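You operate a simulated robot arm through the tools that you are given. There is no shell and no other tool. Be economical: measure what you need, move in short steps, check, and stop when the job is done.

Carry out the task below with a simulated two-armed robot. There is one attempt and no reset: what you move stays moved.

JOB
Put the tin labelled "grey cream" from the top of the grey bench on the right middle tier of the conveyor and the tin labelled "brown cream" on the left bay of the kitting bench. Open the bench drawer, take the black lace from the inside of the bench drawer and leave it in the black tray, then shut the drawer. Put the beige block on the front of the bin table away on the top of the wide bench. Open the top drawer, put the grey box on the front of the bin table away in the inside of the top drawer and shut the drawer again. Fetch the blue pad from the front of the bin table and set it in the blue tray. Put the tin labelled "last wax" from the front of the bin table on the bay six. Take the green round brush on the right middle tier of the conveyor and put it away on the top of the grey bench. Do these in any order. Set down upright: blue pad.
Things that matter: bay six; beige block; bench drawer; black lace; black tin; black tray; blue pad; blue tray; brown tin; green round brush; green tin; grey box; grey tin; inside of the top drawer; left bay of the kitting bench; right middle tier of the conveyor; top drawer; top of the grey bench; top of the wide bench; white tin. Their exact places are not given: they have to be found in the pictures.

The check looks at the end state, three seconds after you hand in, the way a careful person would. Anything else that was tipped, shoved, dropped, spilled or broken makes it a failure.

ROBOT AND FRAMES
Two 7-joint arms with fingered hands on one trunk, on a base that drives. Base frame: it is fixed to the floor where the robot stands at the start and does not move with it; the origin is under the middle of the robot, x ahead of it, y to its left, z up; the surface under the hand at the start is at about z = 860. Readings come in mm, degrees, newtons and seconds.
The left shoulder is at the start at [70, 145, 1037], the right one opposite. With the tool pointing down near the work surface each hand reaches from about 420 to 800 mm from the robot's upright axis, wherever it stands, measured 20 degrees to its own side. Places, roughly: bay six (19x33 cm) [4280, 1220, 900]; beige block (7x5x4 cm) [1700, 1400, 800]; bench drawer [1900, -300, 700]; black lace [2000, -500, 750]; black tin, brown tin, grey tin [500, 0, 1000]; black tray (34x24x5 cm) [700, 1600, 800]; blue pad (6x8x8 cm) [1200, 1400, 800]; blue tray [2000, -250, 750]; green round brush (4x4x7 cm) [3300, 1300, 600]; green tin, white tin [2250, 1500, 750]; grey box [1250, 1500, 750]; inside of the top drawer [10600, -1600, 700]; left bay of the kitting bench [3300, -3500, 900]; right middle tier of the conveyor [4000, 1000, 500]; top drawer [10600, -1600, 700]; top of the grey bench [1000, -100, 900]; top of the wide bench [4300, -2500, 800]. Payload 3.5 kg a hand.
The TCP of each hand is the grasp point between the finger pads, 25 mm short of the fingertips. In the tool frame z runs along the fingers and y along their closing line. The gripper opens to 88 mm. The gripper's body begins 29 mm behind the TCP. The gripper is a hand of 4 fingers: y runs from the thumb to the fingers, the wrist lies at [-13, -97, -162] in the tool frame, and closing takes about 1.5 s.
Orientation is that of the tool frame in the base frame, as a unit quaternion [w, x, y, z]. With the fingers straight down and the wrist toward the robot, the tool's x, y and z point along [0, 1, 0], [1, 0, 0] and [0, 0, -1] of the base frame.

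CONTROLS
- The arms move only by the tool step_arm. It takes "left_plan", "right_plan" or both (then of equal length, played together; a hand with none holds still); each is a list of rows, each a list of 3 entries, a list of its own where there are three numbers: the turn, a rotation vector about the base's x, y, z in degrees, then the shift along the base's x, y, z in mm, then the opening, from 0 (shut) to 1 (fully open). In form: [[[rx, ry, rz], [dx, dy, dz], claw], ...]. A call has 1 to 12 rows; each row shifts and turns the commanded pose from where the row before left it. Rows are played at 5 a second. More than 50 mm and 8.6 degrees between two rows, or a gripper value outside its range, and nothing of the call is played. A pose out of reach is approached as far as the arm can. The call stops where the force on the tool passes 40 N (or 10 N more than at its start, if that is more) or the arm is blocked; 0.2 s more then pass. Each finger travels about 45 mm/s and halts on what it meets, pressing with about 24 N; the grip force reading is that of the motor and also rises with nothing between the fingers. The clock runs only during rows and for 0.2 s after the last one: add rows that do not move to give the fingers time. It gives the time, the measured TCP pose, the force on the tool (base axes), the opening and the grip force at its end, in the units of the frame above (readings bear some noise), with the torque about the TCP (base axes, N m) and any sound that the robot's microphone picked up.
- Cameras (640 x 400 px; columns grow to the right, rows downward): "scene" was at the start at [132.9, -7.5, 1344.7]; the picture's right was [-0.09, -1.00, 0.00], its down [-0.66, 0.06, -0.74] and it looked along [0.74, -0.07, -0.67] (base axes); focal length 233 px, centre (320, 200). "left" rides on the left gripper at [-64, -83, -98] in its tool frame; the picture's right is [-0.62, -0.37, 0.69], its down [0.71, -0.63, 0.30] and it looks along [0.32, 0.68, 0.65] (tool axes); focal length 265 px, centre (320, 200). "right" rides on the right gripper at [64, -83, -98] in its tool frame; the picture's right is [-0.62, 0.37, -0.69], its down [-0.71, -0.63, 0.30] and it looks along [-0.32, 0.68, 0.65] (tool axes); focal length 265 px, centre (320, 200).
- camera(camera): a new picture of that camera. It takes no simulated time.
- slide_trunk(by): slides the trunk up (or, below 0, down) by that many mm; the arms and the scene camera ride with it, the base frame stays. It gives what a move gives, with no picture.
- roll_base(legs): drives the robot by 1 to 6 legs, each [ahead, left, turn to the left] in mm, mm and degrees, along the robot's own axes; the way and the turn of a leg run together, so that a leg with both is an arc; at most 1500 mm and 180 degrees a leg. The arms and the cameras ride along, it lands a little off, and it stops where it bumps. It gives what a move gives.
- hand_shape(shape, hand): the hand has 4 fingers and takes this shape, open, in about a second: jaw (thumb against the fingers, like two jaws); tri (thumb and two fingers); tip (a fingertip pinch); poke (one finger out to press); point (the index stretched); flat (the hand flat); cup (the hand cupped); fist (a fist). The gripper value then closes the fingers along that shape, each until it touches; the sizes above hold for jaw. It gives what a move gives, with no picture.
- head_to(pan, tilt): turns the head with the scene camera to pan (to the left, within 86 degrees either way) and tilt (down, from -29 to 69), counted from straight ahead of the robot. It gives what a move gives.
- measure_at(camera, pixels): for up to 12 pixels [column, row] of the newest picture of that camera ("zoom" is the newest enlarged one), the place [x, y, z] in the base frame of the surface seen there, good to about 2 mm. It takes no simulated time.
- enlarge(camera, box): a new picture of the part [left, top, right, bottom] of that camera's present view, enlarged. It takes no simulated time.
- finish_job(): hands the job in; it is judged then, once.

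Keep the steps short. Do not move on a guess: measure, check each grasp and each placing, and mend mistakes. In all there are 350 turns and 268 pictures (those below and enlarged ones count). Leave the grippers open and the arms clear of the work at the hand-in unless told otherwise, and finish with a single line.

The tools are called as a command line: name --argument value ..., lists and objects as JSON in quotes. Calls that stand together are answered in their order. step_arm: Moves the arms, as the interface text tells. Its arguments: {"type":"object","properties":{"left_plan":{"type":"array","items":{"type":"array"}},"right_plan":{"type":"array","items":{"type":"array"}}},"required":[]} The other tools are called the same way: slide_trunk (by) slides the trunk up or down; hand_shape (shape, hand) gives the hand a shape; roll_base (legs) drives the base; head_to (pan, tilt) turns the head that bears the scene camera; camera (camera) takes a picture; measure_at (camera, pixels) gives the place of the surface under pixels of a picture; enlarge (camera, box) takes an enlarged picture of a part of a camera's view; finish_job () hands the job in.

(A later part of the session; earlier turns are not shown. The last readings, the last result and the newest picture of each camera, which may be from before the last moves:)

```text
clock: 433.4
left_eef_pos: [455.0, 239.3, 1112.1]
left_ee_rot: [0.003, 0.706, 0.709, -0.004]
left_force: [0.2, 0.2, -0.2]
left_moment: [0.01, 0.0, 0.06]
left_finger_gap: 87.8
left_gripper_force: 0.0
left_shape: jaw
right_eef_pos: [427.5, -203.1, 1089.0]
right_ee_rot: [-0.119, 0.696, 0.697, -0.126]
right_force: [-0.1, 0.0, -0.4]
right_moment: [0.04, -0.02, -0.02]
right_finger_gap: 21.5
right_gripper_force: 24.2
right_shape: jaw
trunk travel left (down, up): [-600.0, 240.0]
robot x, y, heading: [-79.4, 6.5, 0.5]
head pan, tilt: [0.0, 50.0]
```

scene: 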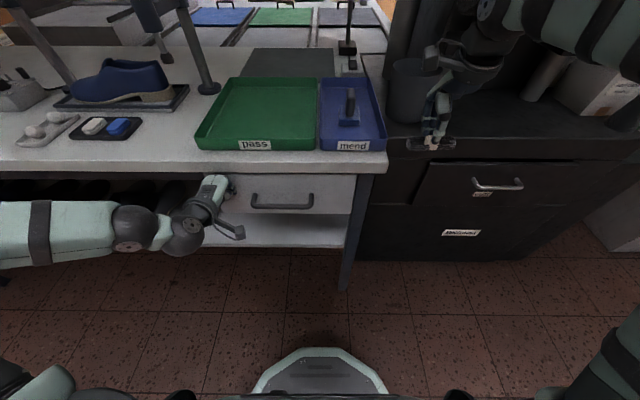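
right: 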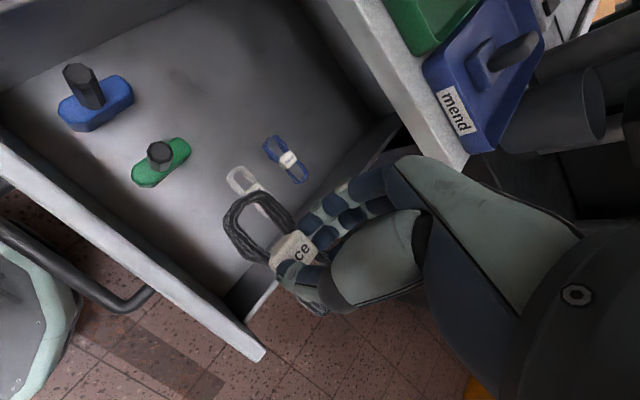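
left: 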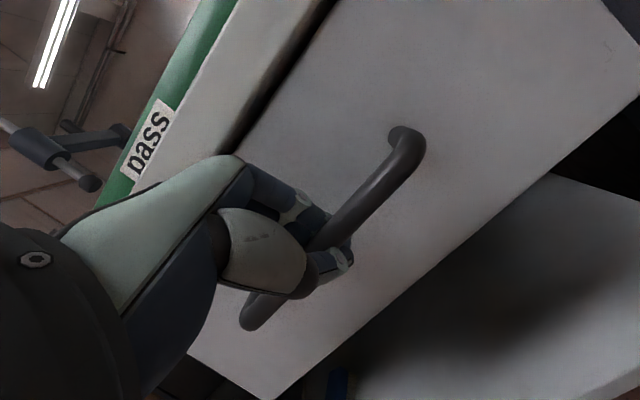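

roll_base --legs '[[0, 0, -0.5], [0, 1050, 0], [0, 1080, 0]]'

```text
clock: 444.2
left_eef_pos: [450.9, 2367.4, 1110.6]
left_ee_rot: [0.002, 0.705, 0.709, -0.003]
left_force: [0.1, 0.0, -0.1]
left_moment: [-0.02, 0.02, 0.03]
left_finger_gap: 88.1
left_gripper_force: 0.1
left_shape: jaw
right_eef_pos: [423.3, 1923.7, 1089.8]
right_ee_rot: [-0.12, 0.696, 0.697, -0.126]
right_force: [0.4, 0.8, -0.1]
right_moment: [0.02, 0.01, -0.01]
right_finger_gap: 21.5
right_gripper_force: 23.8
right_shape: jaw
trunk travel left (down, up): [-600.0, 240.0]
robot x, y, heading: [-85.5, 2133.9, 0.3]
head pan, tilt: [0.0, 50.0]
```

roll_base --legs '[[975, 120, -0.3], [0, 0, -90], [210, 0, 0]]'

head_to --pan -15 --tilt 50

camera --camera "scene"

camera --camera "right"

```text
clock: 454.4
left_eef_pos: [1105.3, 1507.8, 1111.0]
left_ee_rot: [0.001, 1.0, -0.008, -0.005]
left_force: [0.6, -0.7, -0.1]
left_moment: [-0.01, 0.04, -0.04]
left_finger_gap: 87.7
left_gripper_force: 0.1
left_shape: jaw
right_eef_pos: [663.0, 1542.1, 1089.9]
right_ee_rot: [-0.174, 0.985, -0.009, -0.003]
right_force: [0.0, 0.2, 0.3]
right_moment: [-0.02, 0.01, 0.02]
right_finger_gap: 21.3
right_gripper_force: 24.1
right_shape: jaw
trunk travel left (down, up): [-600.0, 240.0]
robot x, y, heading: [883.9, 2042.0, -90.8]
head pan, tilt: [0.0, 50.0]
```

```text
clock: 455.2
left_eef_pos: [1104.6, 1507.3, 1110.9]
left_ee_rot: [-0.001, 1.0, -0.008, -0.004]
left_force: [0.3, -0.4, 0.1]
left_moment: [0.02, 0.01, 0.0]
left_finger_gap: 87.5
left_gripper_force: 0.0
left_shape: jaw
right_eef_pos: [662.4, 1541.8, 1090.5]
right_ee_rot: [-0.173, 0.985, -0.01, -0.003]
right_force: [0.1, 0.4, 0.2]
right_moment: [0.01, -0.02, 0.0]
right_finger_gap: 21.3
right_gripper_force: 24.0
right_shape: jaw
trunk travel left (down, up): [-600.0, 240.0]
robot x, y, heading: [881.0, 2045.8, -90.9]
head pan, tilt: [-15.0, 50.0]
```

```text
105 pictures are left
```

scene: 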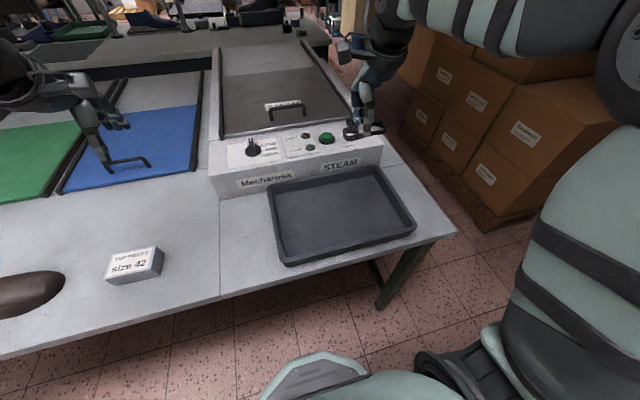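

```text
104 pictures are left
```

right: 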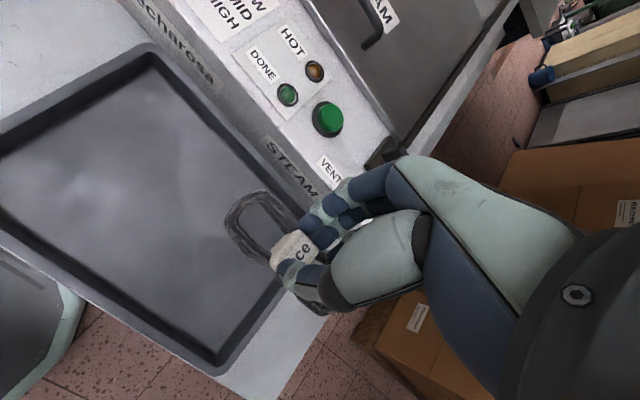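

measure_at --camera "scene" --pixels '[[268, 188], [376, 168], [415, 228], [288, 265], [340, 215], [320, 190], [380, 225], [290, 240], [300, 160], [260, 210]]'

```text
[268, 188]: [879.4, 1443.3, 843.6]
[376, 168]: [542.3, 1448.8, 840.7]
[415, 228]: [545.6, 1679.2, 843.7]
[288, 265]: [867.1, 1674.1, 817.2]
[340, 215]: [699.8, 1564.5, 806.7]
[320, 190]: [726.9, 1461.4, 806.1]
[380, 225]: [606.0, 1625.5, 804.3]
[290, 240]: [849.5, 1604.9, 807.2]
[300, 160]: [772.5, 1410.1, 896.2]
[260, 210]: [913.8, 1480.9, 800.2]
```

Tray inside: x 550–870, y 1450–1675, floor z 806. Lower the lace at about (712,1572).

step_arm --right_plan '[[[0, 0, 0], [25, 15, 0], 0], [[0, 0, 0], [25, 15, 0], 0], [[0, 0, 0], [0, 0, -48], 0], [[0, 0, 0], [0, 0, -48], 0], [[0, 0, 0], [0, 0, -48], 0], [[0, 0, 0], [0, 0, -48], 0], [[0, 0, 0], [0, 0, -40], 0], [[0, 0, 0], [0, 0, -10], 0], [[0, 0, 0], [0, 0, 0], 0]]'

camera --camera "right"

```text
clock: 457.2
left_eef_pos: [1105.2, 1507.9, 1111.5]
left_ee_rot: [-0.001, 1.0, -0.008, -0.004]
left_force: [-1.1, 0.2, -0.3]
left_moment: [-0.01, -0.03, -0.03]
left_finger_gap: 88.0
left_gripper_force: 0.0
left_shape: jaw
right_eef_pos: [713.3, 1572.7, 845.5]
right_ee_rot: [-0.173, 0.985, -0.01, -0.003]
right_force: [0.0, 0.4, 0.0]
right_moment: [0.01, -0.01, -0.01]
right_finger_gap: 20.8
right_gripper_force: 24.4
right_shape: jaw
trunk travel left (down, up): [-600.0, 240.0]
robot x, y, heading: [879.9, 2046.6, -90.8]
head pan, tilt: [-15.0, 50.0]
```

```text
103 pictures are left
```

right: 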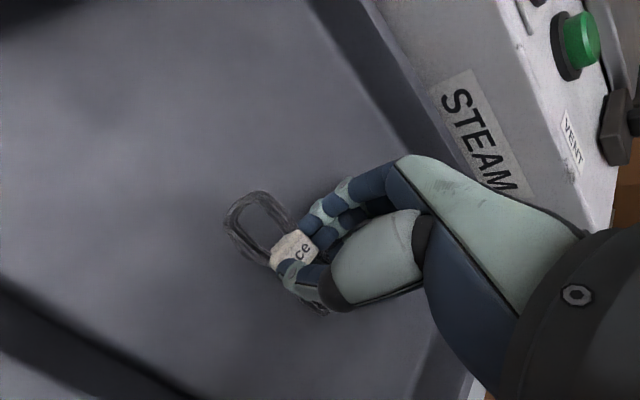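

Lower 4 mm more and open, then lift.

step_arm --right_plan '[[[0, 0, 0], [0, 0, -3], 0], [[0, 0, 0], [0, 0, -2], 0], [[0, 0, 0], [0, 0, 0], 0.3], [[0, 0, 0], [0, 0, 2], 0.45], [[0, 0, 0], [0, 0, 2], 0.55], [[0, 0, 0], [0, 0, 0], 0.6], [[0, 0, 0], [0, 0, 0], 0.6], [[0, 0, 0], [0, 0, 20], 0.6], [[0, 0, 0], [0, 0, 40], 0.8], [[0, 0, 0], [0, 0, 45], 1], [[0, 0, 0], [0, 0, 45], 1]]'

camera --camera "right"

```text
clock: 459.6
left_eef_pos: [1105.5, 1508.3, 1112.1]
left_ee_rot: [0.0, 1.0, -0.009, -0.005]
left_force: [0.5, -0.3, 0.2]
left_moment: [0.01, -0.01, 0.01]
left_finger_gap: 87.8
left_gripper_force: 0.1
left_shape: jaw
right_eef_pos: [714.1, 1573.4, 997.1]
right_ee_rot: [-0.174, 0.985, -0.01, -0.003]
right_force: [0.8, -0.1, 0.8]
right_moment: [-0.02, -0.01, 0.0]
right_finger_gap: 88.0
right_gripper_force: 0.1
right_shape: jaw
trunk travel left (down, up): [-600.0, 240.0]
robot x, y, heading: [881.2, 2043.3, -90.7]
head pan, tilt: [-15.0, 50.0]
```

```text
102 pictures are left
```

right: 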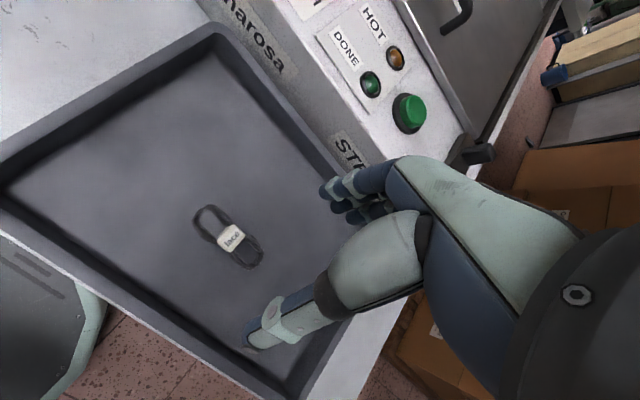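

Black lace lies in the black tray. Now restore the right hand, and move over to the grey box and beige block.

step_arm --right_plan '[[[-7, 0, 0], [0, 0, 40], 1], [[-7, 0, 0], [0, 0, 40], 1], [[-6, 0, 0], [0, 0, 30], 1], [[0, 0, 0], [0, 0, 0], 1]]'

roll_base --legs '[[0, 0, 0.7], [0, 560, 0]]'

camera --camera "scene"

```text
clock: 460.6
left_eef_pos: [1105.2, 1507.2, 1111.3]
left_ee_rot: [0.0, 1.0, -0.008, -0.005]
left_force: [0.4, 0.2, -0.1]
left_moment: [-0.01, -0.03, 0.01]
left_finger_gap: 88.0
left_gripper_force: 0.1
left_shape: jaw
right_eef_pos: [712.3, 1572.8, 1107.8]
right_ee_rot: [0.001, 1.0, -0.009, -0.002]
right_force: [0.5, 0.5, -0.3]
right_moment: [-0.02, -0.03, -0.01]
right_finger_gap: 87.6
right_gripper_force: 0.1
right_shape: jaw
trunk travel left (down, up): [-600.0, 240.0]
robot x, y, heading: [884.9, 2044.9, -90.9]
head pan, tilt: [-15.0, 50.0]
```

```text
clock: 464.1
left_eef_pos: [1661.2, 1507.2, 1111.5]
left_ee_rot: [0.0, 1.0, -0.003, -0.005]
left_force: [0.8, 0.3, -0.3]
left_moment: [0.03, -0.02, 0.05]
left_finger_gap: 87.6
left_gripper_force: 0.0
left_shape: jaw
right_eef_pos: [1267.1, 1567.7, 1107.0]
right_ee_rot: [0.0, 1.0, -0.005, 0.0]
right_force: [0.3, 0.1, -0.3]
right_moment: [0.02, 0.0, 0.01]
right_finger_gap: 87.5
right_gripper_force: 0.0
right_shape: jaw
trunk travel left (down, up): [-600.0, 240.0]
robot x, y, heading: [1431.5, 2042.6, -90.5]
head pan, tilt: [-15.0, 50.0]
```

```text
101 pictures are left
```

scene: 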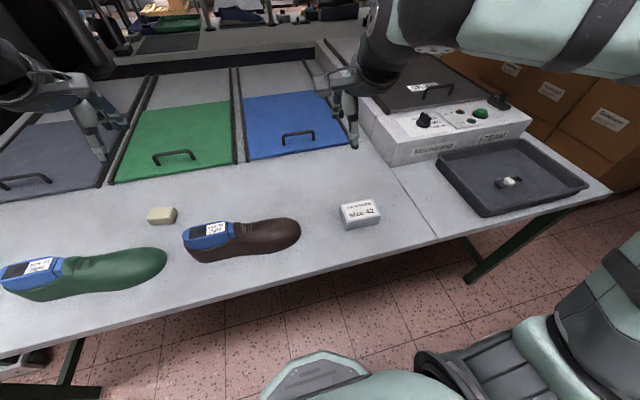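

enlarge --camera "scene" --box '[320, 180, 400, 240]'

measure_at --camera "scene" --pixels '[[340, 203], [374, 199], [381, 214], [346, 221], [347, 231], [380, 224], [360, 209], [148, 209], [175, 209], [162, 206], [162, 220], [155, 224]]'

enlarge --camera "scene" --box '[130, 190, 200, 240]'

```text
6.67 times, centred on (360, 210) of scene
```

zoom: 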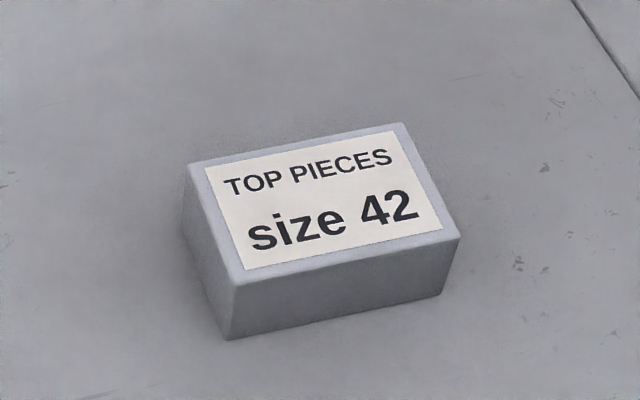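

```text
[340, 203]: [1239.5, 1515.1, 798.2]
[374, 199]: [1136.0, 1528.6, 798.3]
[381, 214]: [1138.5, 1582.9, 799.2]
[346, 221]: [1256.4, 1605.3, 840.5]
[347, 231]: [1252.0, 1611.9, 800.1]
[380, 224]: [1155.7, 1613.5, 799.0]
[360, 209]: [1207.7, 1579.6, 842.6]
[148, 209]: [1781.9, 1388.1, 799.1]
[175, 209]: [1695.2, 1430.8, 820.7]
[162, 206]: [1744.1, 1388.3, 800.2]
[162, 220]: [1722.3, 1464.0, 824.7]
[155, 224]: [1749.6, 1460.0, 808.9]
```

```text
8.00 times, centred on (165, 215) of scene
```

zoom: 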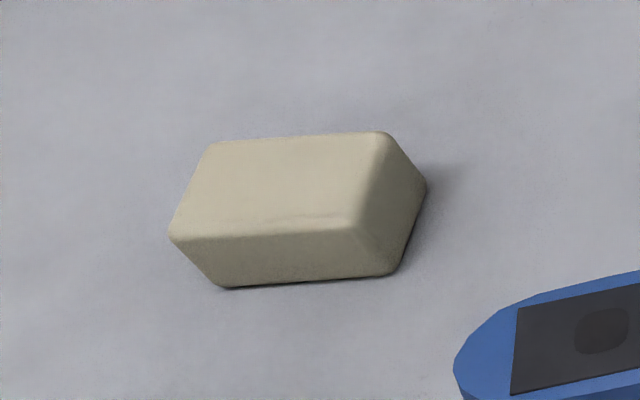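

measure_at --camera "zoom" --pixels '[[215, 150], [380, 142], [348, 222], [182, 232], [282, 190], [225, 278], [390, 268]]'

measure_at --camera "scene" --pixels '[[341, 205.5], [371.5, 200], [379.5, 215], [347.5, 221], [360, 210], [347.5, 229], [377, 223]]'

```text
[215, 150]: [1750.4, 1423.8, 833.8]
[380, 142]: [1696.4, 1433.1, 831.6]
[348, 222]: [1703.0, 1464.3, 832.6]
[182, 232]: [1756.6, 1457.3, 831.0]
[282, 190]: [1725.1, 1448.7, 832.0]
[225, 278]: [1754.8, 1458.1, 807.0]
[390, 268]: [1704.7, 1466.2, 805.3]
```

```text
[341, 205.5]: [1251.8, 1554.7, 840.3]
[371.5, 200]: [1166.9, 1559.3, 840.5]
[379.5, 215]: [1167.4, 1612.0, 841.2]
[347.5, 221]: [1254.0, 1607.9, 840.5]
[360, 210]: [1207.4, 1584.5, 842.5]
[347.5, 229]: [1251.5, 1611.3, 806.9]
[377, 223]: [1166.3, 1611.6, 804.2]
```

Grey box: x 1165–1255, y 1553–1613, top z 842. Lower the right hand over its centre (1210,1583).

step_arm --right_plan '[[[0, 0, 0], [-29, 8, 0], 1], [[0, 0, 0], [-28, 7, 0], 1], [[0, 0, 0], [0, 0, -45], 1], [[0, 0, 0], [0, 0, -45], 1], [[0, 0, 0], [0, 0, -45], 1], [[0, 0, 0], [0, 0, -45], 1], [[0, 0, 0], [0, 0, -20], 1], [[0, 0, 0], [0, 0, 0], 1]]'

camera --camera "right"

```text
clock: 465.9
left_eef_pos: [1661.6, 1508.8, 1111.0]
left_ee_rot: [0.001, 1.0, -0.004, -0.004]
left_force: [-0.2, 0.4, -0.4]
left_moment: [0.02, 0.0, 0.0]
left_finger_gap: 88.0
left_gripper_force: 0.0
left_shape: jaw
right_eef_pos: [1212.2, 1584.7, 906.3]
right_ee_rot: [0.0, 1.0, -0.005, -0.001]
right_force: [0.3, 0.3, 0.7]
right_moment: [-0.01, -0.01, 0.0]
right_finger_gap: 87.8
right_gripper_force: 0.0
right_shape: jaw
trunk travel left (down, up): [-600.0, 240.0]
robot x, y, heading: [1430.4, 2041.9, -90.3]
head pan, tilt: [-15.0, 50.0]
```

```text
98 pictures are left
```

right: 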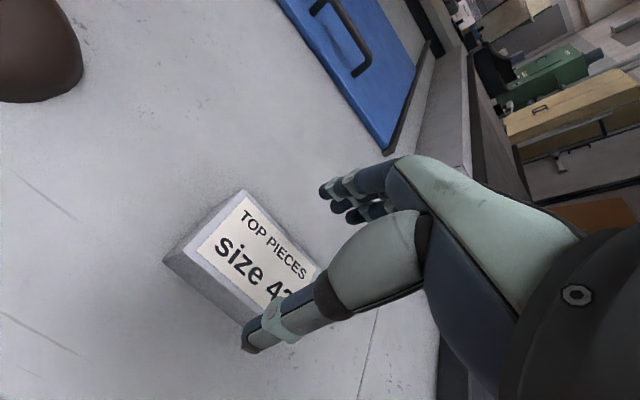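

Lower to z 828 and close.

step_arm --right_plan '[[[0, 0, 0], [-1, -1, -35], 1], [[0, 0, 0], [0, 0, -30], 1], [[0, 0, 0], [0, 0, -13], 1], [[0, 0, 0], [0, 0, 0], 0.7], [[0, 0, 0], [0, 0, 0], 0.5], [[0, 0, 0], [0, 0, 0], 0.3], [[0, 0, 0], [0, 0, 0], 0], [[0, 0, 0], [0, 0, 0], 0], [[0, 0, 0], [0, 0, 0], 0]]'

step_arm --right_plan '[[[0, 0, 0], [0, 0, 15], 0], [[0, 0, 0], [0, 0, 40], 0], [[0, 0, 0], [0, 0, 45], 0], [[0, 0, 0], [0, 0, 45], 0], [[0, 0, 0], [0, 0, 45], 0], [[0, 0, 0], [0, -20, 45], 0], [[0, 0, 0], [0, -20, 45], 0], [[0, 0, 0], [0, 0, 40], 0]]'

camera --camera "right"

```text
clock: 467.9
left_eef_pos: [1661.4, 1507.0, 1110.8]
left_ee_rot: [-0.001, 1.0, -0.004, -0.003]
left_force: [0.3, -0.7, 0.3]
left_moment: [-0.03, -0.03, -0.01]
left_finger_gap: 87.8
left_gripper_force: 0.0
left_shape: jaw
right_eef_pos: [1211.6, 1581.9, 828.3]
right_ee_rot: [0.0, 1.0, -0.006, -0.002]
right_force: [0.2, 0.1, 0.1]
right_moment: [0.01, -0.01, -0.02]
right_finger_gap: 55.9
right_gripper_force: 24.2
right_shape: jaw
trunk travel left (down, up): [-600.0, 240.0]
robot x, y, heading: [1429.3, 2041.7, -90.6]
head pan, tilt: [-15.0, 50.0]
```

```text
clock: 469.7
left_eef_pos: [1662.0, 1507.8, 1111.6]
left_ee_rot: [0.0, 1.0, -0.004, -0.004]
left_force: [0.3, 0.0, -0.2]
left_moment: [0.0, 0.0, 0.0]
left_finger_gap: 87.6
left_gripper_force: 0.0
left_shape: jaw
right_eef_pos: [1211.8, 1545.2, 1150.1]
right_ee_rot: [0.0, 1.0, -0.004, -0.001]
right_force: [0.0, -0.4, -2.0]
right_moment: [0.02, -0.01, -0.03]
right_finger_gap: 56.0
right_gripper_force: 24.1
right_shape: jaw
trunk travel left (down, up): [-600.0, 240.0]
robot x, y, heading: [1434.0, 2042.5, -90.7]
head pan, tilt: [-15.0, 50.0]
```

```text
97 pictures are left
```

right: 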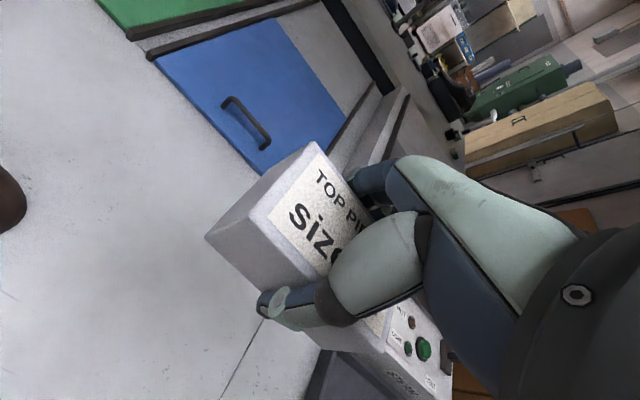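

Grey box held. Shift 75 mm left and take the beige block with the left hand.

roll_base --legs '[[20, 75, 0.6]]'

camera --camera "left"

```text
clock: 470.7
left_eef_pos: [1741.2, 1489.8, 1111.6]
left_ee_rot: [0.0, 1.0, 0.002, -0.004]
left_force: [0.2, -0.7, -0.2]
left_moment: [-0.02, -0.01, 0.01]
left_finger_gap: 87.4
left_gripper_force: 0.0
left_shape: jaw
right_eef_pos: [1289.4, 1520.9, 1150.0]
right_ee_rot: [0.0, 1.0, 0.0, -0.001]
right_force: [0.7, 0.4, -1.7]
right_moment: [0.02, 0.01, -0.01]
right_finger_gap: 55.8
right_gripper_force: 23.7
right_shape: jaw
trunk travel left (down, up): [-600.0, 240.0]
robot x, y, heading: [1511.3, 2023.8, -89.7]
head pan, tilt: [-15.0, 50.0]
```

```text
96 pictures are left
```

left: 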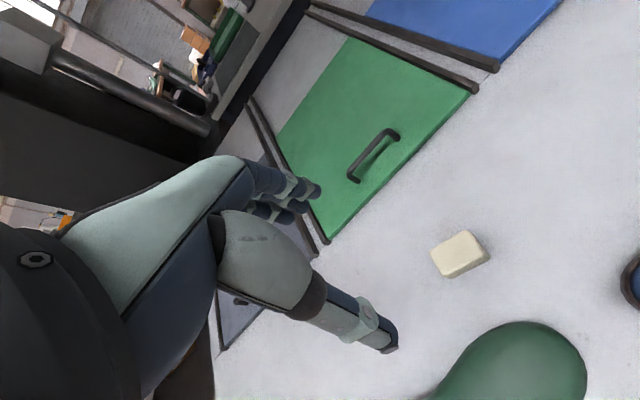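

measure_at --camera "left" --pixels '[[525, 325], [490, 335], [460, 250], [455, 375], [540, 325]]'

step_arm --left_plan '[[[0, 0, -4.7], [-8, -22, 0], 1], [[0, 0, -4.7], [-7, -23, 0], 1], [[0, 0, 0], [0, 0, -48], 1], [[0, 0, 0], [0, 0, -48], 1], [[0, 0, 0], [0, 0, -48], 1], [[0, 0, 0], [0, 0, -48], 1], [[0, 0, 0], [0, 0, -15], 1], [[0, 0, 0], [0, 0, 0], 1]]'

camera --camera "left"

```text
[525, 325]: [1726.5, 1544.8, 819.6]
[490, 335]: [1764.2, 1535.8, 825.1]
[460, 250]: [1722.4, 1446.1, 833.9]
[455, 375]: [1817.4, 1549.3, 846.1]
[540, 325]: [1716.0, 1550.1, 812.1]
```

```text
clock: 472.5
left_eef_pos: [1727.8, 1442.3, 903.0]
left_ee_rot: [0.0, 0.997, -0.08, -0.005]
left_force: [-0.4, -0.6, 0.3]
left_moment: [-0.01, -0.01, -0.03]
left_finger_gap: 87.7
left_gripper_force: 0.1
left_shape: jaw
right_eef_pos: [1291.5, 1521.4, 1150.2]
right_ee_rot: [0.0, 1.0, 0.0, -0.001]
right_force: [0.8, -0.1, -0.7]
right_moment: [-0.02, -0.03, -0.03]
right_finger_gap: 55.6
right_gripper_force: 24.4
right_shape: jaw
trunk travel left (down, up): [-600.0, 240.0]
robot x, y, heading: [1511.4, 2027.8, -89.6]
head pan, tilt: [-15.0, 50.0]
```

```text
95 pictures are left
```

left: 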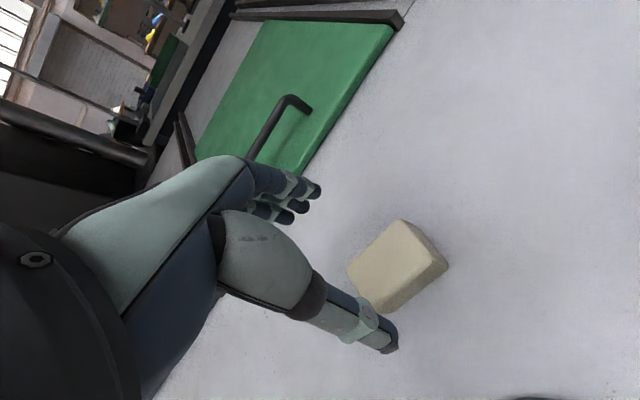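

Aligned; shoe is 40 mm clear. Lower to z 827 and close.

step_arm --left_plan '[[[0, 0, 0], [-2, 2, -35], 1], [[0, 0, 0], [0, 0, -28], 1], [[0, 0, 0], [0, 0, -13], 1], [[0, 0, 0], [0, 0, 0], 0.7], [[0, 0, 0], [0, 0, 0], 0.5], [[0, 0, 0], [0, 0, 0], 0.3], [[0, 0, 0], [0, 0, 0], 0], [[0, 0, 0], [0, 0, 0], 0], [[0, 0, 0], [0, 0, 0], 0]]'

step_arm --left_plan '[[[0, 0, 0], [0, 0, 15], 0], [[0, 0, 0], [0, 0, 40], 0], [[0, 0, 0], [0, 0, 45], 0], [[0, 0, 0], [0, 0, 45], 0], [[0, 0, 0], [0, 0, 45], 0], [[0, 0, 0], [0, 20, 45], 0], [[0, 0, 4.7], [0, 20, 45], 0], [[0, 0, 4.7], [0, 0, 40], 0]]'

camera --camera "left"

```text
clock: 474.5
left_eef_pos: [1725.3, 1446.2, 829.2]
left_ee_rot: [-0.002, 0.997, -0.08, -0.005]
left_force: [0.5, -0.3, 1.2]
left_moment: [-0.03, 0.03, 0.01]
left_finger_gap: 36.1
left_gripper_force: 23.8
left_shape: jaw
right_eef_pos: [1290.7, 1521.6, 1150.2]
right_ee_rot: [0.0, 1.0, 0.0, -0.001]
right_force: [-0.2, -0.4, -1.7]
right_moment: [-0.02, 0.01, 0.01]
right_finger_gap: 55.8
right_gripper_force: 23.8
right_shape: jaw
trunk travel left (down, up): [-600.0, 240.0]
robot x, y, heading: [1509.4, 2022.8, -89.1]
head pan, tilt: [-15.0, 50.0]
```

```text
clock: 476.3
left_eef_pos: [1724.6, 1485.4, 1152.2]
left_ee_rot: [-0.001, 1.0, 0.001, -0.005]
left_force: [-0.2, -0.4, -1.7]
left_moment: [-0.01, 0.0, -0.02]
left_finger_gap: 36.1
left_gripper_force: 23.7
left_shape: jaw
right_eef_pos: [1290.6, 1521.4, 1150.2]
right_ee_rot: [-0.001, 1.0, 0.0, -0.001]
right_force: [-0.2, 0.6, -1.4]
right_moment: [0.02, 0.03, -0.03]
right_finger_gap: 55.9
right_gripper_force: 23.9
right_shape: jaw
trunk travel left (down, up): [-600.0, 240.0]
robot x, y, heading: [1508.9, 2024.2, -89.7]
head pan, tilt: [-15.0, 50.0]
```

```text
94 pictures are left
```

left: 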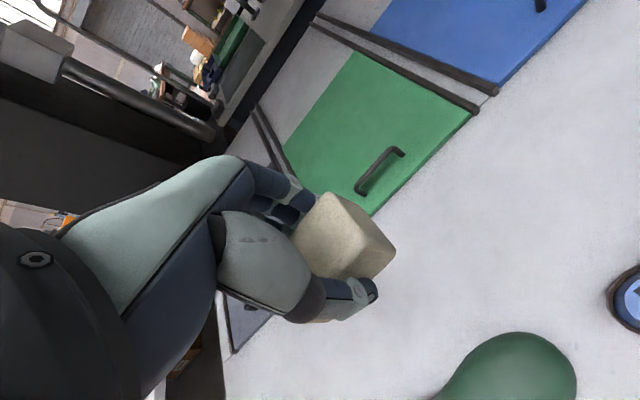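

Both held. Drive back round to the main aisle.

roll_base --legs '[[-210, 0, 0], [0, 0, 89.7], [-800, -55, 0], [-790, -55, 0]]'

```text
clock: 489.5
left_eef_pos: [451.7, 2322.6, 1151.2]
left_ee_rot: [0.002, 0.703, 0.711, -0.004]
left_force: [0.2, 0.6, -0.2]
left_moment: [0.0, 0.02, -0.01]
left_finger_gap: 35.9
left_gripper_force: 23.3
left_shape: jaw
right_eef_pos: [421.1, 1891.3, 1150.2]
right_ee_rot: [0.0, 0.704, 0.71, -0.001]
right_force: [-0.1, 0.6, -1.3]
right_moment: [-0.02, 0.05, 0.01]
right_finger_gap: 55.6
right_gripper_force: 23.6
right_shape: jaw
trunk travel left (down, up): [-600.0, 240.0]
robot x, y, heading: [-84.0, 2098.0, 0.6]
head pan, tilt: [-15.0, 50.0]
```

roll_base --legs '[[0, 0, -0.6], [0, -1050, 0], [0, -1030, 0]]'

```text
clock: 500.3
left_eef_pos: [475.6, 219.3, 1151.0]
left_ee_rot: [0.003, 0.703, 0.711, -0.004]
left_force: [-0.2, 0.1, -1.0]
left_moment: [0.0, -0.04, 0.02]
left_finger_gap: 35.9
left_gripper_force: 24.0
left_shape: jaw
right_eef_pos: [442.0, -213.3, 1148.9]
right_ee_rot: [0.001, 0.705, 0.71, -0.001]
right_force: [-1.6, -0.4, -0.8]
right_moment: [-0.01, -0.01, -0.01]
right_finger_gap: 55.5
right_gripper_force: 24.1
right_shape: jaw
trunk travel left (down, up): [-600.0, 240.0]
robot x, y, heading: [-58.6, 1.5, 0.5]
head pan, tilt: [-15.0, 50.0]
```

roll_base --legs '[[-25, 0, -0.6], [0, -1420, 0], [1300, 0, 0], [1450, 0, 0], [1450, 0, 0]]'

head_to --pan -60 --tilt 30

camera --camera "scene"

```text
clock: 527.4
left_eef_pos: [4654.9, -1232.8, 1151.5]
left_ee_rot: [0.003, 0.718, 0.696, -0.003]
left_force: [-0.5, 0.0, -0.7]
left_moment: [0.03, -0.01, 0.01]
left_finger_gap: 35.7
left_gripper_force: 24.3
left_shape: jaw
right_eef_pos: [4604.1, -1665.2, 1150.0]
right_ee_rot: [0.0, 0.719, 0.695, 0.0]
right_force: [0.5, 0.4, -1.8]
right_moment: [0.0, 0.04, -0.01]
right_finger_gap: 55.5
right_gripper_force: 23.9
right_shape: jaw
trunk travel left (down, up): [-600.0, 240.0]
robot x, y, heading: [4109.9, -1431.2, -1.7]
head pan, tilt: [-15.0, 50.0]
```

```text
clock: 528.5
left_eef_pos: [4654.2, -1232.9, 1150.3]
left_ee_rot: [0.002, 0.718, 0.696, -0.003]
left_force: [0.4, 0.1, -0.5]
left_moment: [0.01, 0.01, 0.0]
left_finger_gap: 35.7
left_gripper_force: 24.1
left_shape: jaw
right_eef_pos: [4603.6, -1664.0, 1148.5]
right_ee_rot: [0.001, 0.719, 0.695, -0.001]
right_force: [0.1, 0.1, -1.5]
right_moment: [-0.02, -0.03, 0.0]
right_finger_gap: 55.6
right_gripper_force: 24.2
right_shape: jaw
trunk travel left (down, up): [-600.0, 240.0]
robot x, y, heading: [4109.8, -1427.4, -1.8]
head pan, tilt: [-60.0, 30.0]
```

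```text
93 pictures are left
```

scene: 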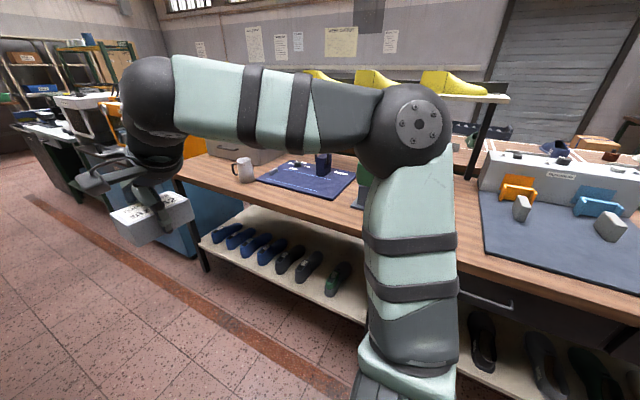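

Turn to face the wide bench and look.

roll_base --legs '[[0, 0, -88.2]]'

head_to --pan 0 --tilt 35

camera --camera "scene"

```text
clock: 532.7
left_eef_pos: [4329.4, -1966.6, 1151.4]
left_ee_rot: [-0.001, 1.0, 0.005, -0.004]
left_force: [-0.6, -0.8, -1.2]
left_moment: [0.03, -0.02, -0.01]
left_finger_gap: 35.6
left_gripper_force: 24.4
left_shape: jaw
right_eef_pos: [3897.5, -1932.6, 1149.4]
right_ee_rot: [0.0, 1.0, 0.003, -0.001]
right_force: [0.1, -0.7, -1.3]
right_moment: [-0.02, -0.03, 0.01]
right_finger_gap: 55.5
right_gripper_force: 24.3
right_shape: jaw
trunk travel left (down, up): [-600.0, 240.0]
robot x, y, heading: [4110.7, -1430.4, -89.4]
head pan, tilt: [-60.0, 30.0]
```

```text
clock: 534.0
left_eef_pos: [4330.8, -1966.7, 1151.3]
left_ee_rot: [-0.001, 1.0, 0.005, -0.004]
left_force: [-1.2, 0.2, 0.0]
left_moment: [0.0, -0.01, -0.02]
left_finger_gap: 35.6
left_gripper_force: 24.1
left_shape: jaw
right_eef_pos: [3896.9, -1932.7, 1148.7]
right_ee_rot: [-0.001, 1.0, 0.003, -0.002]
right_force: [0.7, 1.1, -1.9]
right_moment: [0.02, -0.01, 0.03]
right_finger_gap: 55.3
right_gripper_force: 24.4
right_shape: jaw
trunk travel left (down, up): [-600.0, 240.0]
robot x, y, heading: [4108.8, -1431.7, -89.6]
head pan, tilt: [0.0, 35.0]
```

```text
92 pictures are left
```

scene: 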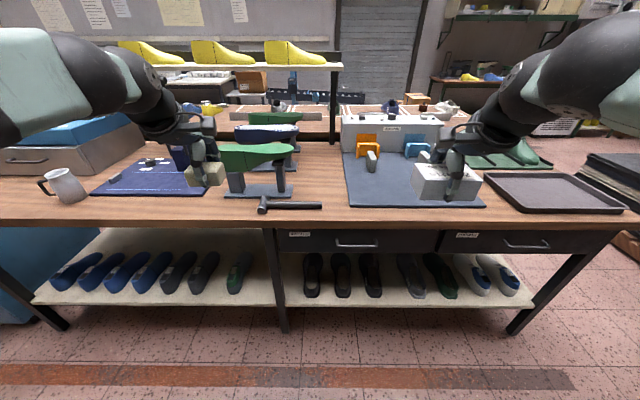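

measure_at --camera "scene" --pixels '[[292, 185], [346, 185], [320, 185], [320, 165], [322, 205], [262, 208], [320, 225], [345, 205], [296, 196], [320, 150], [215, 215], [90, 205]]'

enlarge --camera "scene" --box '[190, 110, 370, 235]'

```text
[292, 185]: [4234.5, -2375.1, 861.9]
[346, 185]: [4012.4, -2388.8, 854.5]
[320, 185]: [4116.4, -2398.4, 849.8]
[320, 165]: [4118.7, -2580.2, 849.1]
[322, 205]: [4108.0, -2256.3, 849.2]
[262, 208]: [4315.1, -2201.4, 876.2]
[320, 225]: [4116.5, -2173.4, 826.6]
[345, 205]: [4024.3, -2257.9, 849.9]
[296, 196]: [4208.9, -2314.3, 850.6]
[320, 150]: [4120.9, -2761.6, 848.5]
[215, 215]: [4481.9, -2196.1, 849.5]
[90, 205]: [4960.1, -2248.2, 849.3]
```

```text
3.20 times, centred on (280, 172) of scene
```

zoom: 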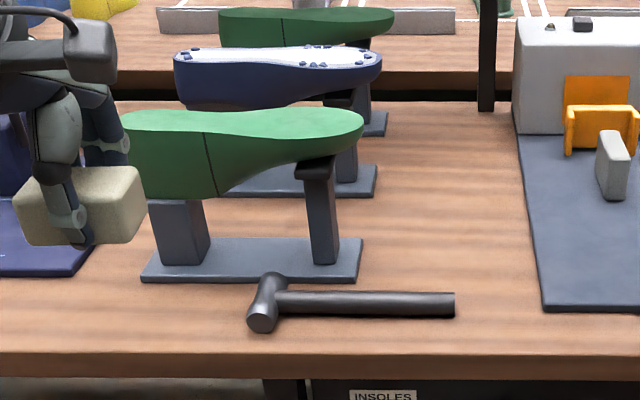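

Free wood between stand and mat: x 4015–4200, z 849.5. Target (4110,−2400). Shift right 220 mm and approach 400 mm.

roll_base --legs '[[0, -220, -0.4], [400, 0, 0]]'

camera --camera "scene"

camera --camera "left"

```text
clock: 537.8
left_eef_pos: [4101.4, -2371.7, 1150.2]
left_ee_rot: [0.0, 1.0, -0.003, -0.004]
left_force: [-0.2, 0.5, -0.3]
left_moment: [0.03, 0.02, -0.02]
left_finger_gap: 35.3
left_gripper_force: 24.2
left_shape: jaw
right_eef_pos: [3668.6, -2333.4, 1149.7]
right_ee_rot: [0.001, 1.0, -0.003, -0.001]
right_force: [-1.5, -0.3, -0.9]
right_moment: [0.02, 0.03, -0.01]
right_finger_gap: 55.5
right_gripper_force: 23.6
right_shape: jaw
trunk travel left (down, up): [-600.0, 240.0]
robot x, y, heading: [3891.8, -1835.2, -90.0]
head pan, tilt: [0.0, 35.0]
```

```text
90 pictures are left
```

scene: 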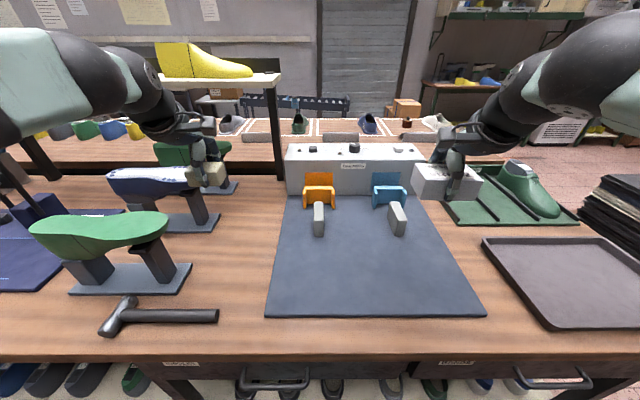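

```text
89 pictures are left
```

left: 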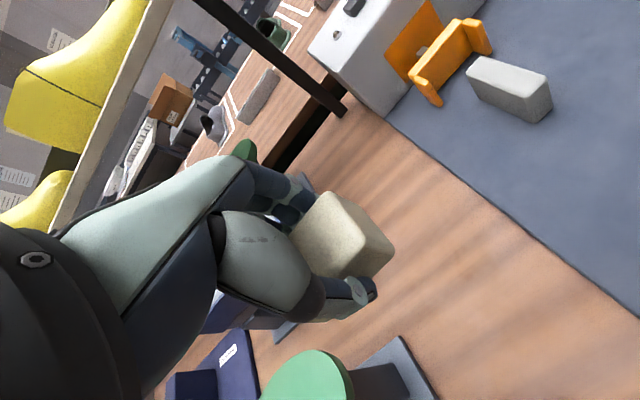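

Lower the block to just above the surface, then creep.

step_arm --left_plan '[[[0, 0, 0], [4, -15, -20], 0], [[0, 0, 0], [0, 0, -48], 0], [[0, 0, 0], [0, 0, -48], 0], [[0, 0, 0], [0, 0, -48], 0], [[0, 0, 0], [0, 0, -48], 0], [[0, 0, 0], [0, 0, -40], 0], [[0, 0, 0], [0, 0, -12], 0], [[0, 0, 0], [0, 0, 0], 0]]'

step_arm --left_plan '[[[0, 0, 0], [0, 0, -3], 0], [[0, 0, 0], [0, 0, -3], 0], [[0, 0, 0], [0, 0, 0], 0]]'

camera --camera "left"

```text
clock: 539.6
left_eef_pos: [4103.8, -2388.7, 884.3]
left_ee_rot: [0.0, 1.0, -0.002, -0.003]
left_force: [-0.2, -0.1, -0.5]
left_moment: [-0.01, 0.01, -0.01]
left_finger_gap: 35.6
left_gripper_force: 24.3
left_shape: jaw
right_eef_pos: [3669.2, -2333.0, 1150.1]
right_ee_rot: [-0.001, 1.0, -0.003, -0.001]
right_force: [0.1, -0.6, -1.3]
right_moment: [-0.03, 0.03, 0.02]
right_finger_gap: 55.4
right_gripper_force: 23.7
right_shape: jaw
trunk travel left (down, up): [-600.0, 240.0]
robot x, y, heading: [3887.9, -1833.9, -90.0]
head pan, tilt: [0.0, 35.0]
```

```text
clock: 540.4
left_eef_pos: [4105.0, -2388.8, 880.6]
left_ee_rot: [-0.001, 1.0, -0.003, -0.004]
left_force: [-0.3, -0.3, -0.9]
left_moment: [-0.03, -0.03, 0.02]
left_finger_gap: 35.1
left_gripper_force: 23.9
left_shape: jaw
right_eef_pos: [3669.2, -2332.1, 1149.3]
right_ee_rot: [0.001, 1.0, -0.004, 0.0]
right_force: [0.4, 0.6, -1.4]
right_moment: [0.02, 0.01, 0.0]
right_finger_gap: 55.4
right_gripper_force: 24.2
right_shape: jaw
trunk travel left (down, up): [-600.0, 240.0]
robot x, y, heading: [3890.8, -1833.1, -89.9]
head pan, tilt: [0.0, 35.0]
```

```text
88 pictures are left
```

left: 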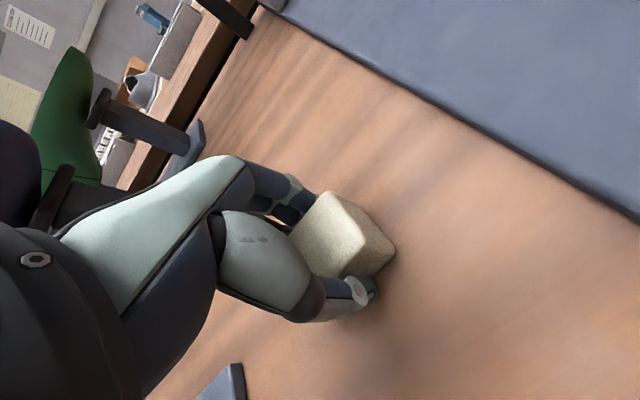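

Lower 2 mm more, release, and lift straight up.

step_arm --left_plan '[[[0, 0, 0], [0, 0, -2], 0], [[0, 0, 0], [0, 0, 0], 0.5], [[0, 0, 0], [0, 0, 0], 0.7], [[0, 0, 0], [0, 0, 0], 0.9], [[0, 0, 0], [0, 0, 0], 0.9], [[0, 0, 0], [0, 0, 20], 0.9], [[0, 0, 0], [0, 0, 45], 0.9], [[0, 0, 0], [0, 0, 48], 0.9], [[0, 0, 0], [0, 0, 48], 1], [[0, 0, 0], [0, 0, 48], 1], [[0, 0, 0], [0, 0, 48], 1]]'

camera --camera "left"

```text
clock: 542.8
left_eef_pos: [4106.4, -2386.3, 1135.9]
left_ee_rot: [0.0, 1.0, -0.003, -0.003]
left_force: [0.4, 0.4, 1.0]
left_moment: [0.0, 0.02, -0.03]
left_finger_gap: 87.7
left_gripper_force: 0.1
left_shape: jaw
right_eef_pos: [3668.6, -2332.1, 1149.5]
right_ee_rot: [0.0, 1.0, -0.003, -0.001]
right_force: [0.8, 0.2, -1.4]
right_moment: [-0.03, -0.06, 0.01]
right_finger_gap: 55.3
right_gripper_force: 24.4
right_shape: jaw
trunk travel left (down, up): [-600.0, 240.0]
robot x, y, heading: [3889.3, -1838.2, -90.2]
head pan, tilt: [0.0, 35.0]
```

```text
87 pictures are left
```

left: 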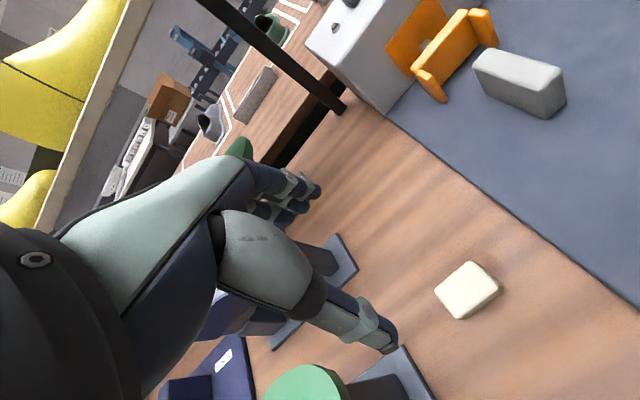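

Block is on the wide bench. Now back out, face +x and drive along the aisle toward the far drawers.

roll_base --legs '[[-420, 0, 0], [0, 0, 90.2], [1400, 0, 0], [1000, 0, 0]]'

head_to --pan 0 --tilt 15

camera --camera "scene"

```text
clock: 560.5
left_eef_pos: [6844.4, -1289.6, 1135.1]
left_ee_rot: [0.004, 0.723, 0.691, -0.002]
left_force: [0.8, -0.6, -0.5]
left_moment: [0.0, 0.03, -0.01]
left_finger_gap: 87.8
left_gripper_force: 0.2
left_shape: jaw
right_eef_pos: [6772.6, -1725.3, 1149.8]
right_ee_rot: [0.001, 0.723, 0.691, 0.0]
right_force: [0.7, 0.0, -0.9]
right_moment: [0.02, 0.0, -0.02]
right_finger_gap: 55.0
right_gripper_force: 24.2
right_shape: jaw
trunk travel left (down, up): [-600.0, 240.0]
robot x, y, heading: [6281.8, -1487.9, -2.6]
head pan, tilt: [0.0, 35.0]
```

```text
clock: 561.4
left_eef_pos: [6844.1, -1289.2, 1134.3]
left_ee_rot: [0.003, 0.722, 0.692, -0.003]
left_force: [-0.5, -0.3, 0.5]
left_moment: [0.0, -0.02, 0.03]
left_finger_gap: 87.9
left_gripper_force: 0.1
left_shape: jaw
right_eef_pos: [6774.1, -1724.3, 1149.3]
right_ee_rot: [0.001, 0.723, 0.69, 0.0]
right_force: [0.3, -0.4, -0.7]
right_moment: [0.0, 0.02, -0.02]
right_finger_gap: 55.1
right_gripper_force: 23.4
right_shape: jaw
trunk travel left (down, up): [-600.0, 240.0]
robot x, y, heading: [6286.8, -1486.7, -2.3]
head pan, tilt: [0.0, 15.0]
```

```text
86 pictures are left
```

scene: 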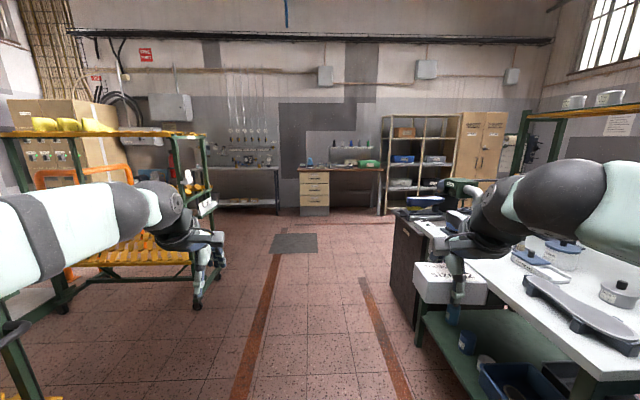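

measure_at --camera "scene" --pixels '[[313, 178], [313, 190], [313, 202], [300, 180], [328, 180], [340, 168], [313, 213], [295, 243], [270, 210], [390, 215]]'

enlarge --camera "scene" --box '[280, 140, 400, 220]'

```text
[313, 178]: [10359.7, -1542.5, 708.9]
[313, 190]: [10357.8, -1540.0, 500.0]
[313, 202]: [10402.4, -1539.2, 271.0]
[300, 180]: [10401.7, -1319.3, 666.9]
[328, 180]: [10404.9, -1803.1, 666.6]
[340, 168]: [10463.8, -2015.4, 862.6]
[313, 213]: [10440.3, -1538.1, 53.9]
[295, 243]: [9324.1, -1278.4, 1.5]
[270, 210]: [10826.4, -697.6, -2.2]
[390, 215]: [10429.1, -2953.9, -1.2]
```

```text
5.00 times, centred on (340, 180) of scene
```

zoom: 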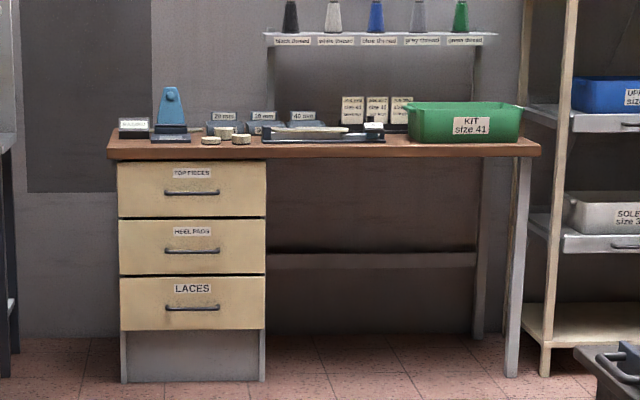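

The top drawer ("TOP PIECES") has its handle at (10360,−1540,709). Drive to about (9790,−1715).

roll_base --legs '[[0, 0, 2.3], [1150, -70, 0], [1150, -70, 0], [1050, -60, 0]]'

head_to --pan 5 --tilt 35

camera --camera "scene"

```text
clock: 578.0
left_eef_pos: [10175.0, -1476.2, 1135.1]
left_ee_rot: [0.003, 0.708, 0.707, -0.004]
left_force: [0.1, -0.5, 0.0]
left_moment: [0.05, -0.02, 0.0]
left_finger_gap: 87.6
left_gripper_force: 0.1
left_shape: jaw
right_eef_pos: [10122.3, -1913.1, 1149.7]
right_ee_rot: [0.001, 0.709, 0.705, -0.001]
right_force: [0.3, 0.3, -1.2]
right_moment: [-0.02, -0.01, 0.0]
right_finger_gap: 54.8
right_gripper_force: 24.3
right_shape: jaw
trunk travel left (down, up): [-600.0, 240.0]
robot x, y, heading: [9623.5, -1696.4, 0.3]
head pan, tilt: [0.0, 15.0]
```

```text
clock: 578.9
left_eef_pos: [10174.7, -1476.1, 1133.9]
left_ee_rot: [0.003, 0.708, 0.707, -0.003]
left_force: [-0.7, -0.2, 0.5]
left_moment: [0.01, -0.01, 0.0]
left_finger_gap: 87.7
left_gripper_force: 0.1
left_shape: jaw
right_eef_pos: [10123.6, -1912.8, 1150.2]
right_ee_rot: [0.001, 0.709, 0.705, 0.0]
right_force: [-0.4, 0.7, -2.3]
right_moment: [-0.01, 0.0, -0.02]
right_finger_gap: 55.1
right_gripper_force: 24.0
right_shape: jaw
trunk travel left (down, up): [-600.0, 240.0]
robot x, y, heading: [9624.4, -1695.3, -0.0]
head pan, tilt: [5.0, 35.0]
```

```text
84 pictures are left
```

scene: 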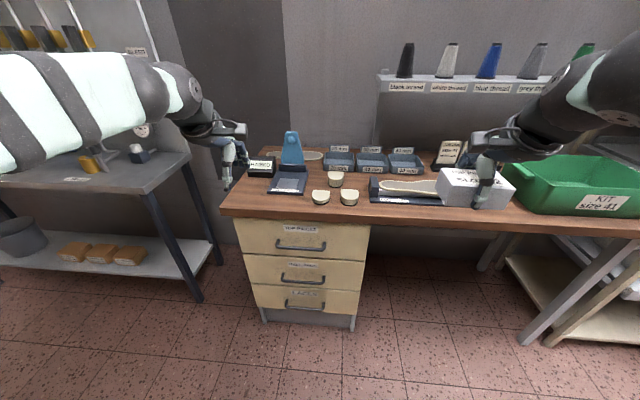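

measure_at --camera "scene" --pixels '[[300, 248], [280, 247], [320, 249], [300, 237], [277, 241], [325, 243], [300, 218], [300, 225], [260, 232], [350, 235], [243, 225], [365, 235]]'

enlarge --camera "scene" --box '[220, 190, 390, 310]'

```text
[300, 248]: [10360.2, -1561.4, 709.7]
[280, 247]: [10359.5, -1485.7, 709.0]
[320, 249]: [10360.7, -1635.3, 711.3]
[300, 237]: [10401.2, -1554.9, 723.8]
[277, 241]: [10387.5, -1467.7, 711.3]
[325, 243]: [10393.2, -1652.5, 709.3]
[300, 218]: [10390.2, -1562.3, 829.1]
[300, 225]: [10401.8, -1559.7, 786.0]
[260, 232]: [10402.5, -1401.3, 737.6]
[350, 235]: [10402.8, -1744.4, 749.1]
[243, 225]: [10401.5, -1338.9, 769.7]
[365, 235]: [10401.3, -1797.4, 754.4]
```

```text
3.33 times, centred on (305, 250) of scene
```

zoom: 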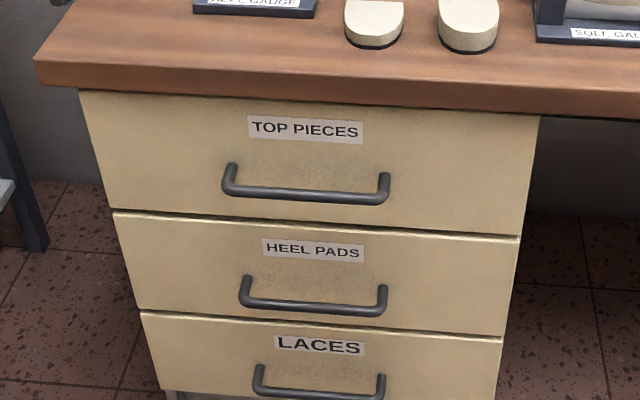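

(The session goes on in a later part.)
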